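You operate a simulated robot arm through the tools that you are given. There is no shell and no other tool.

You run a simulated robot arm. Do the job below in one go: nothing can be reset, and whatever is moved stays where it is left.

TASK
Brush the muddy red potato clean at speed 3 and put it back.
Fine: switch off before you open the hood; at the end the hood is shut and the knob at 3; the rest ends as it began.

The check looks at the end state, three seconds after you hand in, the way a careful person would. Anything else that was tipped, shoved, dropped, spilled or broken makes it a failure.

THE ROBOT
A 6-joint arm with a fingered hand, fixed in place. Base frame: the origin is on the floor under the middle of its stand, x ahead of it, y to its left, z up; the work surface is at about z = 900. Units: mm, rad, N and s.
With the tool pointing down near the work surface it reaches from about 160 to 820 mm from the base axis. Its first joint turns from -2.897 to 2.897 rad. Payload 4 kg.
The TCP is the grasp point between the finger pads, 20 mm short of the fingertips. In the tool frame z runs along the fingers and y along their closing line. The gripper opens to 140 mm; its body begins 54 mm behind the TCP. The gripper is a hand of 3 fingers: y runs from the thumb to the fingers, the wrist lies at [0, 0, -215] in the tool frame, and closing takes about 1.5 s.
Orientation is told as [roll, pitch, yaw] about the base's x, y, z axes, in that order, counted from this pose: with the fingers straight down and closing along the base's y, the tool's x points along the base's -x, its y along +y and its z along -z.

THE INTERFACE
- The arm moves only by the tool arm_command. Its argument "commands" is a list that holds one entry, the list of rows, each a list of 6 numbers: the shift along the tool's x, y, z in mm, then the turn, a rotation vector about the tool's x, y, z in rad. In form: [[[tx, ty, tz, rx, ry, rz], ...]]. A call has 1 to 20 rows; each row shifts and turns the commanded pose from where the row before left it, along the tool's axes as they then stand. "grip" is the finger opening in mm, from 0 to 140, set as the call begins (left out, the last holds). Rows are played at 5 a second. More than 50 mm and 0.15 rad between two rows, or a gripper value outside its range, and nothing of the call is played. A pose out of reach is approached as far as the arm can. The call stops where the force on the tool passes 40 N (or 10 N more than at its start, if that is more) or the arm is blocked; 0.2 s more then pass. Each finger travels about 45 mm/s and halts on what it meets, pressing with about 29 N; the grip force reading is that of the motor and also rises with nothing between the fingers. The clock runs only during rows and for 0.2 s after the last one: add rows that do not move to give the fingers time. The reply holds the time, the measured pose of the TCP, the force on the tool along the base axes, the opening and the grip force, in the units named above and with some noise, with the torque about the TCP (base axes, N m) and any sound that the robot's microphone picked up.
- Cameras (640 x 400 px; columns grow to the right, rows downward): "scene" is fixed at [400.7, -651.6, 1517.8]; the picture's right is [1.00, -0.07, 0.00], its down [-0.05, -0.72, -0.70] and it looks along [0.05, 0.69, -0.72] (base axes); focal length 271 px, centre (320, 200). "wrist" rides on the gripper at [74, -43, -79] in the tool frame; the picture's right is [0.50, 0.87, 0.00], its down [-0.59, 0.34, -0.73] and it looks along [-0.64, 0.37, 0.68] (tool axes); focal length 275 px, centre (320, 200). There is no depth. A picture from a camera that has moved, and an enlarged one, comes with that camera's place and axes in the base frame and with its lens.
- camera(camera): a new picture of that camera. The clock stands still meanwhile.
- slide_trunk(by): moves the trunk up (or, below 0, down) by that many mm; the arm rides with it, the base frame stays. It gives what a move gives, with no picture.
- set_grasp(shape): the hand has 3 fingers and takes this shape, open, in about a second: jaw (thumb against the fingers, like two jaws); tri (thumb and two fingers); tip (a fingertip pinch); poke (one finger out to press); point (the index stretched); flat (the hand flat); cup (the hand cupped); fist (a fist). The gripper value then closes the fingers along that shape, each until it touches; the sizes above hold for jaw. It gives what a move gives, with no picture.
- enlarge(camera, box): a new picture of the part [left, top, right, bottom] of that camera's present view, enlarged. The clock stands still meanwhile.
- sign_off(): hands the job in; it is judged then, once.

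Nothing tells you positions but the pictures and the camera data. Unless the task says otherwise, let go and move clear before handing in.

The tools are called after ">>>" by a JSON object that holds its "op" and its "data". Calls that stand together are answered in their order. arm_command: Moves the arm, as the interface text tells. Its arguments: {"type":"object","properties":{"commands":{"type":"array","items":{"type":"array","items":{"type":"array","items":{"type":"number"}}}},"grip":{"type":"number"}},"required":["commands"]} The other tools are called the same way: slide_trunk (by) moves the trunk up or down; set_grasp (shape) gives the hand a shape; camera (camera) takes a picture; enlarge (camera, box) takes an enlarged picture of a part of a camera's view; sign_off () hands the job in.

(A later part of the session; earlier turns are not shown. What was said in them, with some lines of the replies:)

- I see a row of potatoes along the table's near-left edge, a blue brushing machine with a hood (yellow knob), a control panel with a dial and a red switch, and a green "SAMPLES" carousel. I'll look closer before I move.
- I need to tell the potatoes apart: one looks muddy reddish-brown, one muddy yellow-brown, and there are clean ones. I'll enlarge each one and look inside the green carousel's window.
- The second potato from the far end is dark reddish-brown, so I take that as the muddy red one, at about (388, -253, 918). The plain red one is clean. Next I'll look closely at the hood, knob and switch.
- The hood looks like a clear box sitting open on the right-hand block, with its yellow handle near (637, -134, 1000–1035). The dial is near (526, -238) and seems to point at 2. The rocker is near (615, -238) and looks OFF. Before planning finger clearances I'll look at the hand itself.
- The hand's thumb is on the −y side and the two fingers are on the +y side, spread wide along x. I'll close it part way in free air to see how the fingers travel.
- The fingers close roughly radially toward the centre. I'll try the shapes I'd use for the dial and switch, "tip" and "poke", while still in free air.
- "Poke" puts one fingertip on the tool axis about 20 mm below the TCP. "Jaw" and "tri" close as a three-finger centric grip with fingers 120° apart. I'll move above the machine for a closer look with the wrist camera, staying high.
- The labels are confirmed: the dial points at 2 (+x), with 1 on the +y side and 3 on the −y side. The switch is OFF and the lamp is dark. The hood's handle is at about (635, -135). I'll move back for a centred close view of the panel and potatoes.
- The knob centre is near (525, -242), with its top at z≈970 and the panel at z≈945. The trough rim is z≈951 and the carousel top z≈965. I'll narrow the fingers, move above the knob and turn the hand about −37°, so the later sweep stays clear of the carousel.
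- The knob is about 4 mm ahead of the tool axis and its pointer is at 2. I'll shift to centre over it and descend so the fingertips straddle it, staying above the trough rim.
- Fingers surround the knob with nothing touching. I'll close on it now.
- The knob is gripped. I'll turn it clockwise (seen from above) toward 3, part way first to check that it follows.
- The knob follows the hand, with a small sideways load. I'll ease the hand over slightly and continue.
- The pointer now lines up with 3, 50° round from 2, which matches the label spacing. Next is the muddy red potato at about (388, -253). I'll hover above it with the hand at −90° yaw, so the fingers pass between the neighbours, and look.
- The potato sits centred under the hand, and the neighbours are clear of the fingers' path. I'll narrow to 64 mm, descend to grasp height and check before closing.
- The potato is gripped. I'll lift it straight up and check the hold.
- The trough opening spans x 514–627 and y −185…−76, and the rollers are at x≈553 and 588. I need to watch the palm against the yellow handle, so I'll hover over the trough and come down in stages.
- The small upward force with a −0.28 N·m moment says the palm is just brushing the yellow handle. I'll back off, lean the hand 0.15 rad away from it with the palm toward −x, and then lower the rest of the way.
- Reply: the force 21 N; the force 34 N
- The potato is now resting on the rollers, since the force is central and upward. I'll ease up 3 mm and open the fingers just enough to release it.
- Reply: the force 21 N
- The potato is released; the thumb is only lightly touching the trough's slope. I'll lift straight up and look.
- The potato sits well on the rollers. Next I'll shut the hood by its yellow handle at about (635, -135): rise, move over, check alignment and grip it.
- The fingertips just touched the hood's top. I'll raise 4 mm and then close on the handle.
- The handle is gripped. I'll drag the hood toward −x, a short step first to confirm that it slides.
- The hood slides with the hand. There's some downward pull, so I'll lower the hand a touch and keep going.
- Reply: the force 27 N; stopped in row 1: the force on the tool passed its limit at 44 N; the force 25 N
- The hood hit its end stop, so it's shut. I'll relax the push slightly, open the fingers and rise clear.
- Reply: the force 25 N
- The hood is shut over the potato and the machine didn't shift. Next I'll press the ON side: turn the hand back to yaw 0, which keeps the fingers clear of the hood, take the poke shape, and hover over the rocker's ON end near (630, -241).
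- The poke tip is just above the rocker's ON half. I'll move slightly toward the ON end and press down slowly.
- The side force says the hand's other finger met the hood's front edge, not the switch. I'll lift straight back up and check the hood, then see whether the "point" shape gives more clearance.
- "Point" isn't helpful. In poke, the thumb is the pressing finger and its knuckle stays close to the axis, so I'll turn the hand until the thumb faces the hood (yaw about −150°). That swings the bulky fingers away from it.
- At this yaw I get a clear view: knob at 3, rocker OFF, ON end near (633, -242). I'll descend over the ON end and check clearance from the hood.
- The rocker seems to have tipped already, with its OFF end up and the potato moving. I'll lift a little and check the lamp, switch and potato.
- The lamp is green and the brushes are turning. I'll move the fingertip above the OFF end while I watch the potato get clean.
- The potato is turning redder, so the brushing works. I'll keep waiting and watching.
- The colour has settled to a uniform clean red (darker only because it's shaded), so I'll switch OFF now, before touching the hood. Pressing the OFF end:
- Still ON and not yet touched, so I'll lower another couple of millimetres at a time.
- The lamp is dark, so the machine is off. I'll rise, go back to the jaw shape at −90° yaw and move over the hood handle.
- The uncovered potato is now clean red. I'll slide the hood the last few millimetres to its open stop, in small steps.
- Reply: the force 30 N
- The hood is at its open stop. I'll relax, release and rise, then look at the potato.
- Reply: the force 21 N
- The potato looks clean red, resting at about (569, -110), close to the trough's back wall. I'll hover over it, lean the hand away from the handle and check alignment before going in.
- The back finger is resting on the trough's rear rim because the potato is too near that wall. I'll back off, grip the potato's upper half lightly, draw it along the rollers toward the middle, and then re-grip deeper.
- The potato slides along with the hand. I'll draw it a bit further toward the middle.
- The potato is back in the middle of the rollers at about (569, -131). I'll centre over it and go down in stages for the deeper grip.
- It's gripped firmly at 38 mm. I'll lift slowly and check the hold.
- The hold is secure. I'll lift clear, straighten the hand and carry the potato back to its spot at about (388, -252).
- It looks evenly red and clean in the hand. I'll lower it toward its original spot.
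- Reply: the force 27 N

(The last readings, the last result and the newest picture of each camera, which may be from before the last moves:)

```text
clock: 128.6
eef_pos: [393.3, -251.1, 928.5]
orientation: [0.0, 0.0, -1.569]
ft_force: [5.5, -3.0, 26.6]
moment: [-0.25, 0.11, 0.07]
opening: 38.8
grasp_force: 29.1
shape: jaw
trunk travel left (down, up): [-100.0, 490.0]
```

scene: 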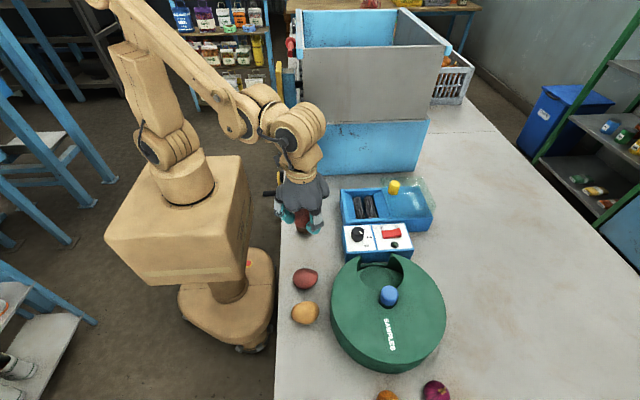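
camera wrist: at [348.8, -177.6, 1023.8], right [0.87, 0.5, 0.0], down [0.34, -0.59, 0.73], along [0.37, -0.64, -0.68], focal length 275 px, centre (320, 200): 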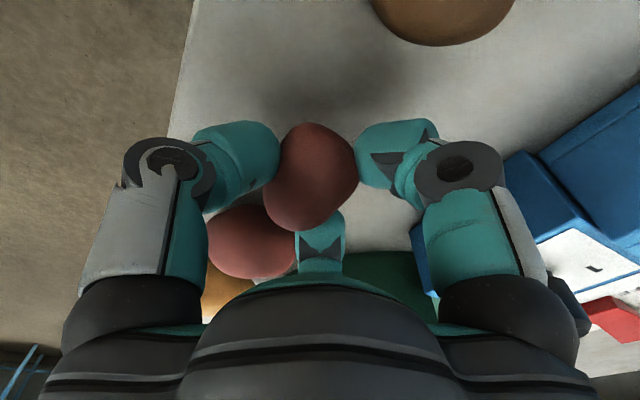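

The potato touches the table. I'll ease up slightly, then open the fingers gently.

>>> {"op": "arm_command", "data": {"commands": [[[0, 0, -1.5, 0, 0, 0], [0, 0, 0, 0, 0, 0]]]}}

>>> {"op": "arm_command", "data": {"commands": [[[0, 0, 0, 0, 0, 0], [0, 0, 0, 0, 0, 0], [0, 0, 0, 0, 0, 0]]], "grip": 46}}

>>> {"op": "arm_command", "data": {"commands": [[[0, 0, 0, 0, 0, 0], [0, 0, 0, 0, 0, 0], [0, 0, 0, 0, 0, 0], [0, 0, 0, 0, 0, 0]]], "grip": 60}}

>>> {"op": "camera", "data": {"camera": "wrist"}}

>>> {"op": "enlarge", "data": {"camera": "scene", "box": [275, 210, 335, 280]}}

```text
clock: 129.2
eef_pos: [392.4, -252.0, 928.8]
orientation: [0.001, -0.001, -1.569]
ft_force: [0.3, -0.2, 2.6]
moment: [-0.01, -0.01, -0.01]
opening: 38.4
grasp_force: 28.7
shape: jaw
trunk travel left (down, up): [-100.0, 490.0]
```

```text
clock: 130.0
eef_pos: [391.9, -250.1, 928.4]
orientation: [0.0, 0.0, -1.568]
ft_force: [-0.3, 1.3, -0.3]
moment: [-0.02, 0.02, 0.01]
opening: 45.9
grasp_force: 0.1
shape: jaw
trunk travel left (down, up): [-100.0, 490.0]
```

```text
clock: 131.0
eef_pos: [393.0, -250.9, 929.4]
orientation: [0.002, -0.001, -1.568]
ft_force: [0.2, 0.0, 0.2]
moment: [-0.03, 0.01, 0.03]
opening: 59.5
grasp_force: 0.2
shape: jaw
trunk travel left (down, up): [-100.0, 490.0]
```

```text
taken
camera wrist: at [349.6, -177.9, 1008.3], right [0.87, 0.5, 0.0], down [0.34, -0.59, 0.73], along [0.37, -0.64, -0.68], focal length 275 px, centre (320, 200)
```

wrist: 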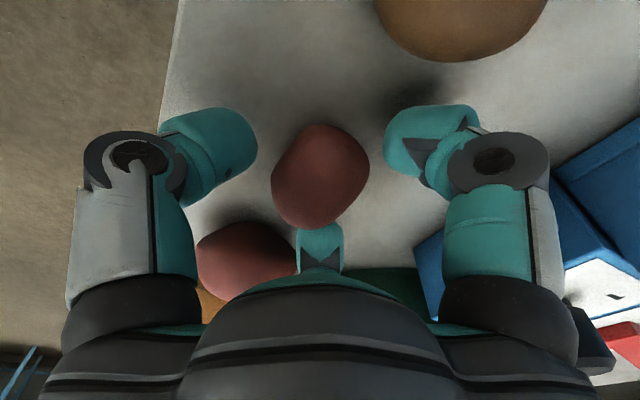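

```text
5.71 times, centred on (305, 245) of scene
camera zoom: at [400.7, -651.6, 1517.8], right [1.0, -0.07, 0.0], down [-0.05, -0.72, -0.7], along [0.05, 0.69, -0.72], focal length 1547 px, centre (406, -57)
```

zoom: 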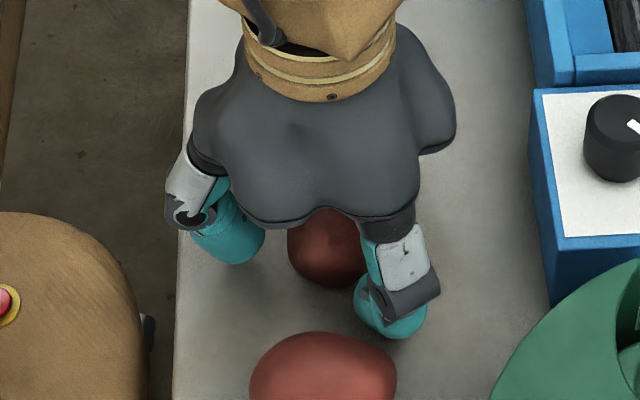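

It's released. I'll rise straight up and check the placement and colour.

>>> {"op": "arm_command", "data": {"commands": [[[0, 0, -10, 0, 0, 0], [0, 0, -20, 0, 0, 0], [0, 0, -40, 0, 0, 0], [0, 0, -40, 0, 0, 0], [0, 0, -30, 0, 0, 0], [0, 30, 0, 0, 0, 0], [20, 40, 0, 0, 0, 0], [20, 40, 0, 0, 0, 0], [0, 0, 0, 0, 0, 0]]]}}

>>> {"op": "camera", "data": {"camera": "scene"}}

>>> {"op": "enlarge", "data": {"camera": "scene", "box": [270, 205, 350, 335]}}

>>> {"op": "enlarge", "data": {"camera": "scene", "box": [285, 212, 335, 270]}}

```text
clock: 133.0
eef_pos: [500.2, -207.4, 1067.5]
orientation: [0.0, -0.001, -1.57]
ft_force: [-0.4, 0.1, -0.6]
moment: [0.03, -0.01, 0.01]
opening: 59.7
grasp_force: 0.1
shape: jaw
trunk travel left (down, up): [-100.0, 490.0]
```

```text
taken
```

scene: 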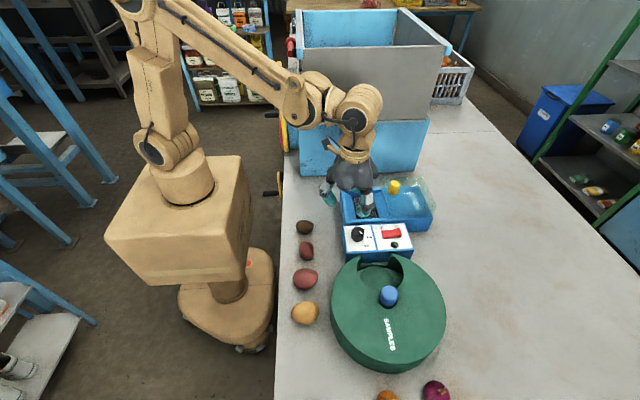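

```text
3.08 times, centred on (310, 270) of scene
camera zoom: at [400.7, -651.6, 1517.8], right [1.0, -0.07, 0.0], down [-0.05, -0.72, -0.7], along [0.05, 0.69, -0.72], focal length 833 px, centre (351, -15)
```

zoom: 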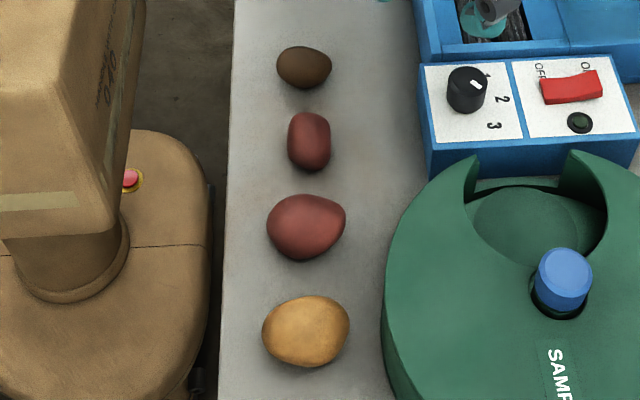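

```text
6.90 times, centred on (310, 241) of scene
camera zoom: at [400.7, -651.6, 1517.8], right [1.0, -0.07, 0.0], down [-0.05, -0.72, -0.7], along [0.05, 0.69, -0.72], focal length 1867 px, centre (389, -83)
```

zoom: 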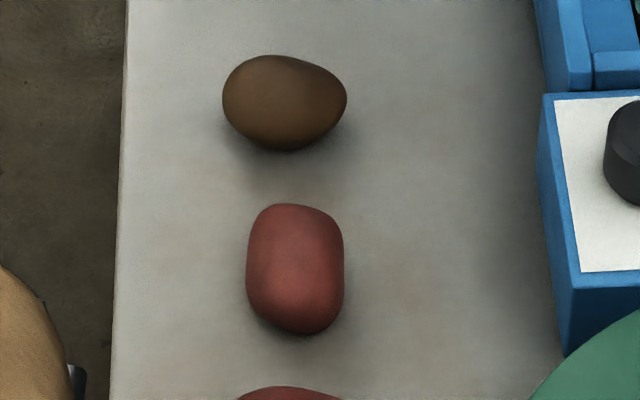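

The potato is clean and back within a couple of millimetres of its original spot. Last job is to shut the hood again, so I'll move over the handle at about (634, -134).

>>> {"op": "arm_command", "data": {"commands": [[[0, 0, -25, 0, 0, 0], [18.5, 33.5, 0, 0, 0, 0], [18.5, 33.5, 0, 0, 0, 0], [18.5, 33.5, 0, 0, 0, 0], [18.5, 33.5, 0, 0, 0, 0], [0, 0, 0, 0, 0, 0]]], "grip": 62}}

>>> {"op": "camera", "data": {"camera": "wrist"}}

```text
clock: 134.4
eef_pos: [636.5, -136.8, 1094.2]
orientation: [0.0, -0.001, -1.57]
ft_force: [0.4, 1.0, -0.2]
moment: [0.01, -0.01, -0.04]
opening: 62.0
grasp_force: 0.0
shape: jaw
trunk travel left (down, up): [-100.0, 490.0]
```

```text
taken
camera wrist: at [593.3, -63.0, 1172.7], right [0.87, 0.5, 0.0], down [0.34, -0.59, 0.73], along [0.37, -0.64, -0.68], focal length 275 px, centre (320, 200)
```

wrist: 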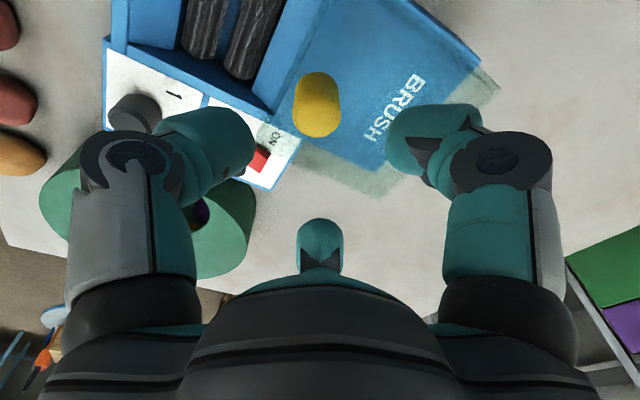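

>>> {"op": "arm_command", "data": {"commands": [[[2.5, -2.5, 20, 0, 0, 0], [0, 0, 20, 0, 0, 0], [0, 0, 15, 0, 0, 0], [0, 0, 9, 0, 0, 0], [0, 0, 0, 0, 0, 0]]]}}

>>> {"op": "arm_command", "data": {"commands": [[[0, 0, 0, 0, 0, 0], [0, 0, 0, 0, 0, 0], [0, 0, 0, 0, 0, 0], [0, 0, 0, 0, 0, 0], [0, 0, 0, 0, 0, 0], [0, 0, 0, 0, 0, 0]]], "grip": 16}}

>>> {"op": "enlarge", "data": {"camera": "scene", "box": [340, 140, 450, 240]}}

```text
clock: 135.6
eef_pos: [633.6, -134.5, 1028.8]
orientation: [0.0, 0.001, -1.569]
ft_force: [0.5, 0.6, 0.6]
moment: [-0.02, 0.02, -0.02]
opening: 61.6
grasp_force: 0.0
shape: jaw
trunk travel left (down, up): [-100.0, 490.0]
```

```text
clock: 137.0
eef_pos: [633.1, -135.0, 1027.9]
orientation: [-0.001, 0.001, -1.568]
ft_force: [-3.4, 0.5, -11.6]
moment: [0.0, 0.08, 0.02]
opening: 22.8
grasp_force: 28.9
shape: jaw
trunk travel left (down, up): [-100.0, 490.0]
```

```text
4.00 times, centred on (395, 190) of scene
camera zoom: at [400.7, -651.6, 1517.8], right [1.0, -0.07, 0.0], down [-0.05, -0.72, -0.7], along [0.05, 0.69, -0.72], focal length 1083 px, centre (20, 240)
```

zoom: 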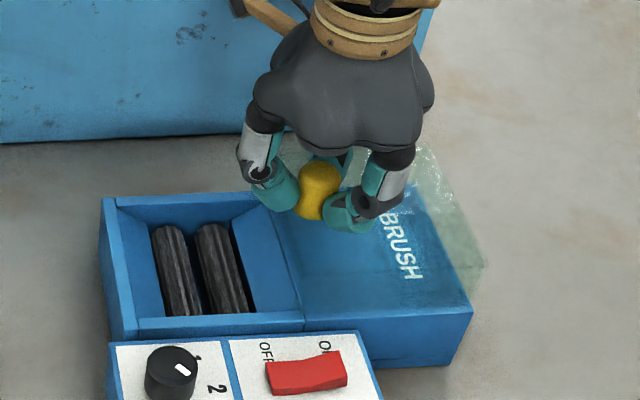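

The handle is gripped and the trough is empty. I'll slide the hood shut.

>>> {"op": "arm_command", "data": {"commands": [[[0, -5, 1, 0, 0, 0], [0, -10, 0, 0, 0, 0], [0, -10, 0, 0, 0, 0], [0, -10, 0.5, 0, 0, 0], [0, -10, 0, 0, 0, 0], [0, -10, 0, 0, 0, 0], [0, -10, 0, 0, 0, 0], [0, -10, 0, 0, 0, 0], [0, -10, 0, 0, 0, 0], [0, -10, 0, 0, 0, 0], [0, -7, 0, 0, 0, 0], [0, 0, 0, 0, 0, 0]]]}}

>>> {"op": "enlarge", "data": {"camera": "scene", "box": [330, 140, 440, 240]}}

```text
clock: 139.6
eef_pos: [533.2, -135.2, 1027.4]
orientation: [0.0, 0.002, -1.569]
ft_force: [-0.2, -1.7, 7.7]
moment: [-0.04, 0.05, 0.0]
opening: 23.1
grasp_force: 29.2
shape: jaw
trunk travel left (down, up): [-100.0, 490.0]
```

```text
4.00 times, centred on (385, 190) of scene
camera zoom: at [400.7, -651.6, 1517.8], right [1.0, -0.07, 0.0], down [-0.05, -0.72, -0.7], along [0.05, 0.69, -0.72], focal length 1083 px, centre (60, 240)
```

zoom: 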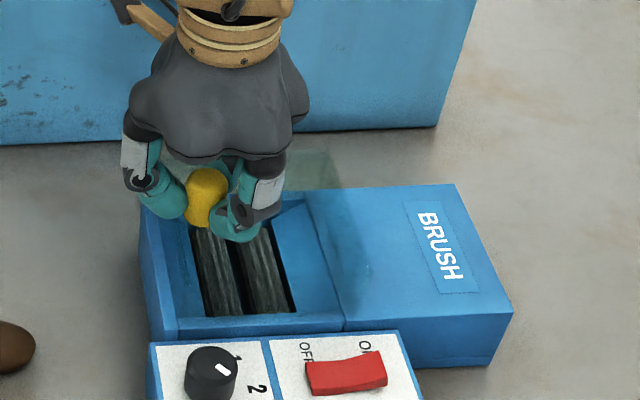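

>>> {"op": "arm_command", "data": {"commands": [[[0, -4, 0, 0, 0, 0], [0, 0, 0, 0, 0, 0]]]}}

>>> {"op": "arm_command", "data": {"commands": [[[0, -4, 0, 0, 0, 0], [0, 0, 0, 0, 0, 0]]]}}

>>> {"op": "arm_command", "data": {"commands": [[[0, -2, 0, 0, 0, 0], [0, 0, 0, 0, 0, 0]]]}}

```text
clock: 140.2
eef_pos: [528.2, -135.2, 1026.8]
orientation: [0.0, 0.0, -1.569]
ft_force: [-1.5, -1.0, 4.1]
moment: [0.0, 0.09, -0.04]
opening: 23.0
grasp_force: 29.2
shape: jaw
trunk travel left (down, up): [-100.0, 490.0]
```

```text
clock: 140.8
eef_pos: [525.9, -133.8, 1028.2]
orientation: [0.0, 0.001, -1.568]
ft_force: [7.9, -4.2, 8.5]
moment: [-0.05, -0.1, 0.02]
opening: 23.4
grasp_force: 29.1
shape: jaw
trunk travel left (down, up): [-100.0, 490.0]
```

```text
clock: 141.4
eef_pos: [524.2, -135.3, 1027.5]
orientation: [0.002, 0.001, -1.57]
ft_force: [22.3, -4.2, 20.8]
moment: [-0.06, -0.18, 0.05]
opening: 23.3
grasp_force: 28.9
shape: jaw
trunk travel left (down, up): [-100.0, 490.0]
```

The hood is against its shut stop. I'll release, rise and inspect everything.

>>> {"op": "arm_command", "data": {"commands": [[[0, 1, 0, 0, 0, 0], [0, 0, 0, 0, 0, 0]]]}}

>>> {"op": "arm_command", "data": {"commands": [[[0, 0, 0, 0, 0, 0], [0, 0, 0, 0, 0, 0], [0, 0, 0, 0, 0, 0], [0, 0, 0, 0, 0, 0], [0, 0, -25, 0, 0, 0], [0, 0, -40, 0, 0, 0], [0, 0, -45, 0, 0, 0], [0, 0, -45, 0, 0, 0], [0, -40, -20, 0, 0, 0], [0, -40, -20, 0, 0, 0], [0, -40, 0, 0, 0, 0], [0, 0, 0, 0, 0, 0]]], "grip": 64}}

>>> {"op": "camera", "data": {"camera": "scene"}}

>>> {"op": "enlarge", "data": {"camera": "scene", "box": [335, 170, 445, 270]}}

>>> {"op": "enlarge", "data": {"camera": "scene", "box": [340, 215, 420, 265]}}

```text
clock: 142.0
eef_pos: [524.2, -134.7, 1026.6]
orientation: [0.0, 0.0, -1.569]
ft_force: [21.5, -4.2, 22.5]
moment: [-0.06, -0.17, 0.04]
opening: 23.4
grasp_force: 28.9
shape: jaw
trunk travel left (down, up): [-100.0, 490.0]
```

```text
clock: 144.6
eef_pos: [403.9, -133.7, 1221.2]
orientation: [0.0, 0.002, -1.57]
ft_force: [-0.4, 0.2, 0.8]
moment: [0.03, 0.0, 0.01]
opening: 63.8
grasp_force: 0.0
shape: jaw
trunk travel left (down, up): [-100.0, 490.0]
```

```text
taken
```

scene: 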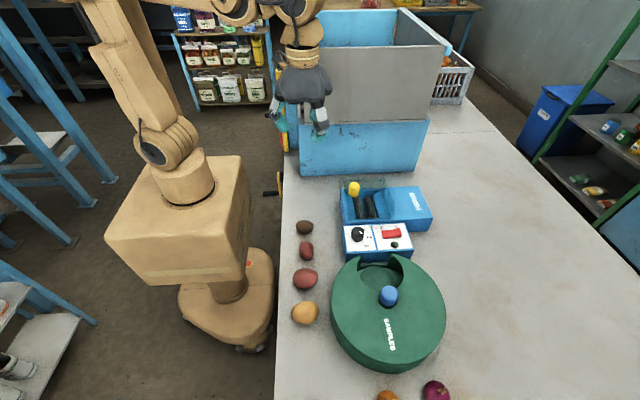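

```text
4.00 times, centred on (390, 220) of scene
camera zoom: at [400.7, -651.6, 1517.8], right [1.0, -0.07, 0.0], down [-0.05, -0.72, -0.7], along [0.05, 0.69, -0.72], focal length 1083 px, centre (40, 120)
```

zoom: 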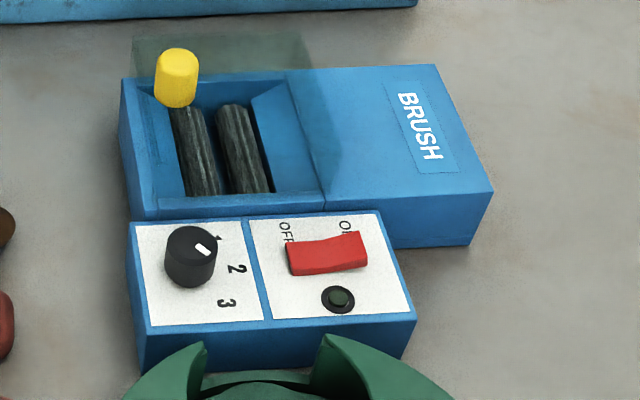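

```text
8.00 times, centred on (380, 240) of scene
camera zoom: at [400.7, -651.6, 1517.8], right [1.0, -0.07, 0.0], down [-0.05, -0.72, -0.7], along [0.05, 0.69, -0.72], focal length 2166 px, centre (-160, -120)
```

zoom: 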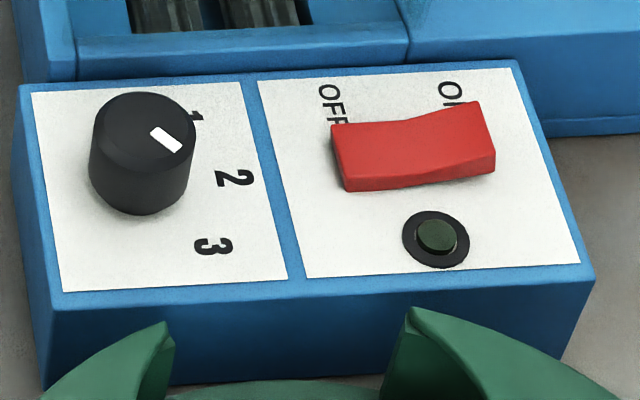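

Everything checks out in the final pictures:
- **Potato:** clean red and back in its place.
- **Hood:** shut against its stop.
- **Knob and switch:** the knob is at 3, the switch is OFF and the lamp is dark.
- **Surroundings:** the machine, carousel and other potatoes haven't moved.

The hand is empty and clear, so I'm handing in.

>>> {"op": "sign_off", "data": {}}

```text
The job is handed in.
```

I brushed the muddy red potato clean at speed 3, put it back in its place in the row, and handed the job in. I have no verdict from the check yet.

- **Potato:** it now matches the colour of the clean red one and sits within a few millimetres of its original spot. Its long side now points along y instead of x.
- **Order of steps:** I switched the machine off before opening the hood to take the potato out.
- **Machine:** the hood is shut against its stop, the knob points at 3, the switch is OFF and the lamp is dark.
- **Light contacts:** the hand brushed the hood handle, the hood's front edge and the trough rim while working. The final pictures show nothing out of place.
- **Everything else:** the control box and the other potatoes line up with the opening pictures, and the carousel looks unchanged. The hand is empty and clear.
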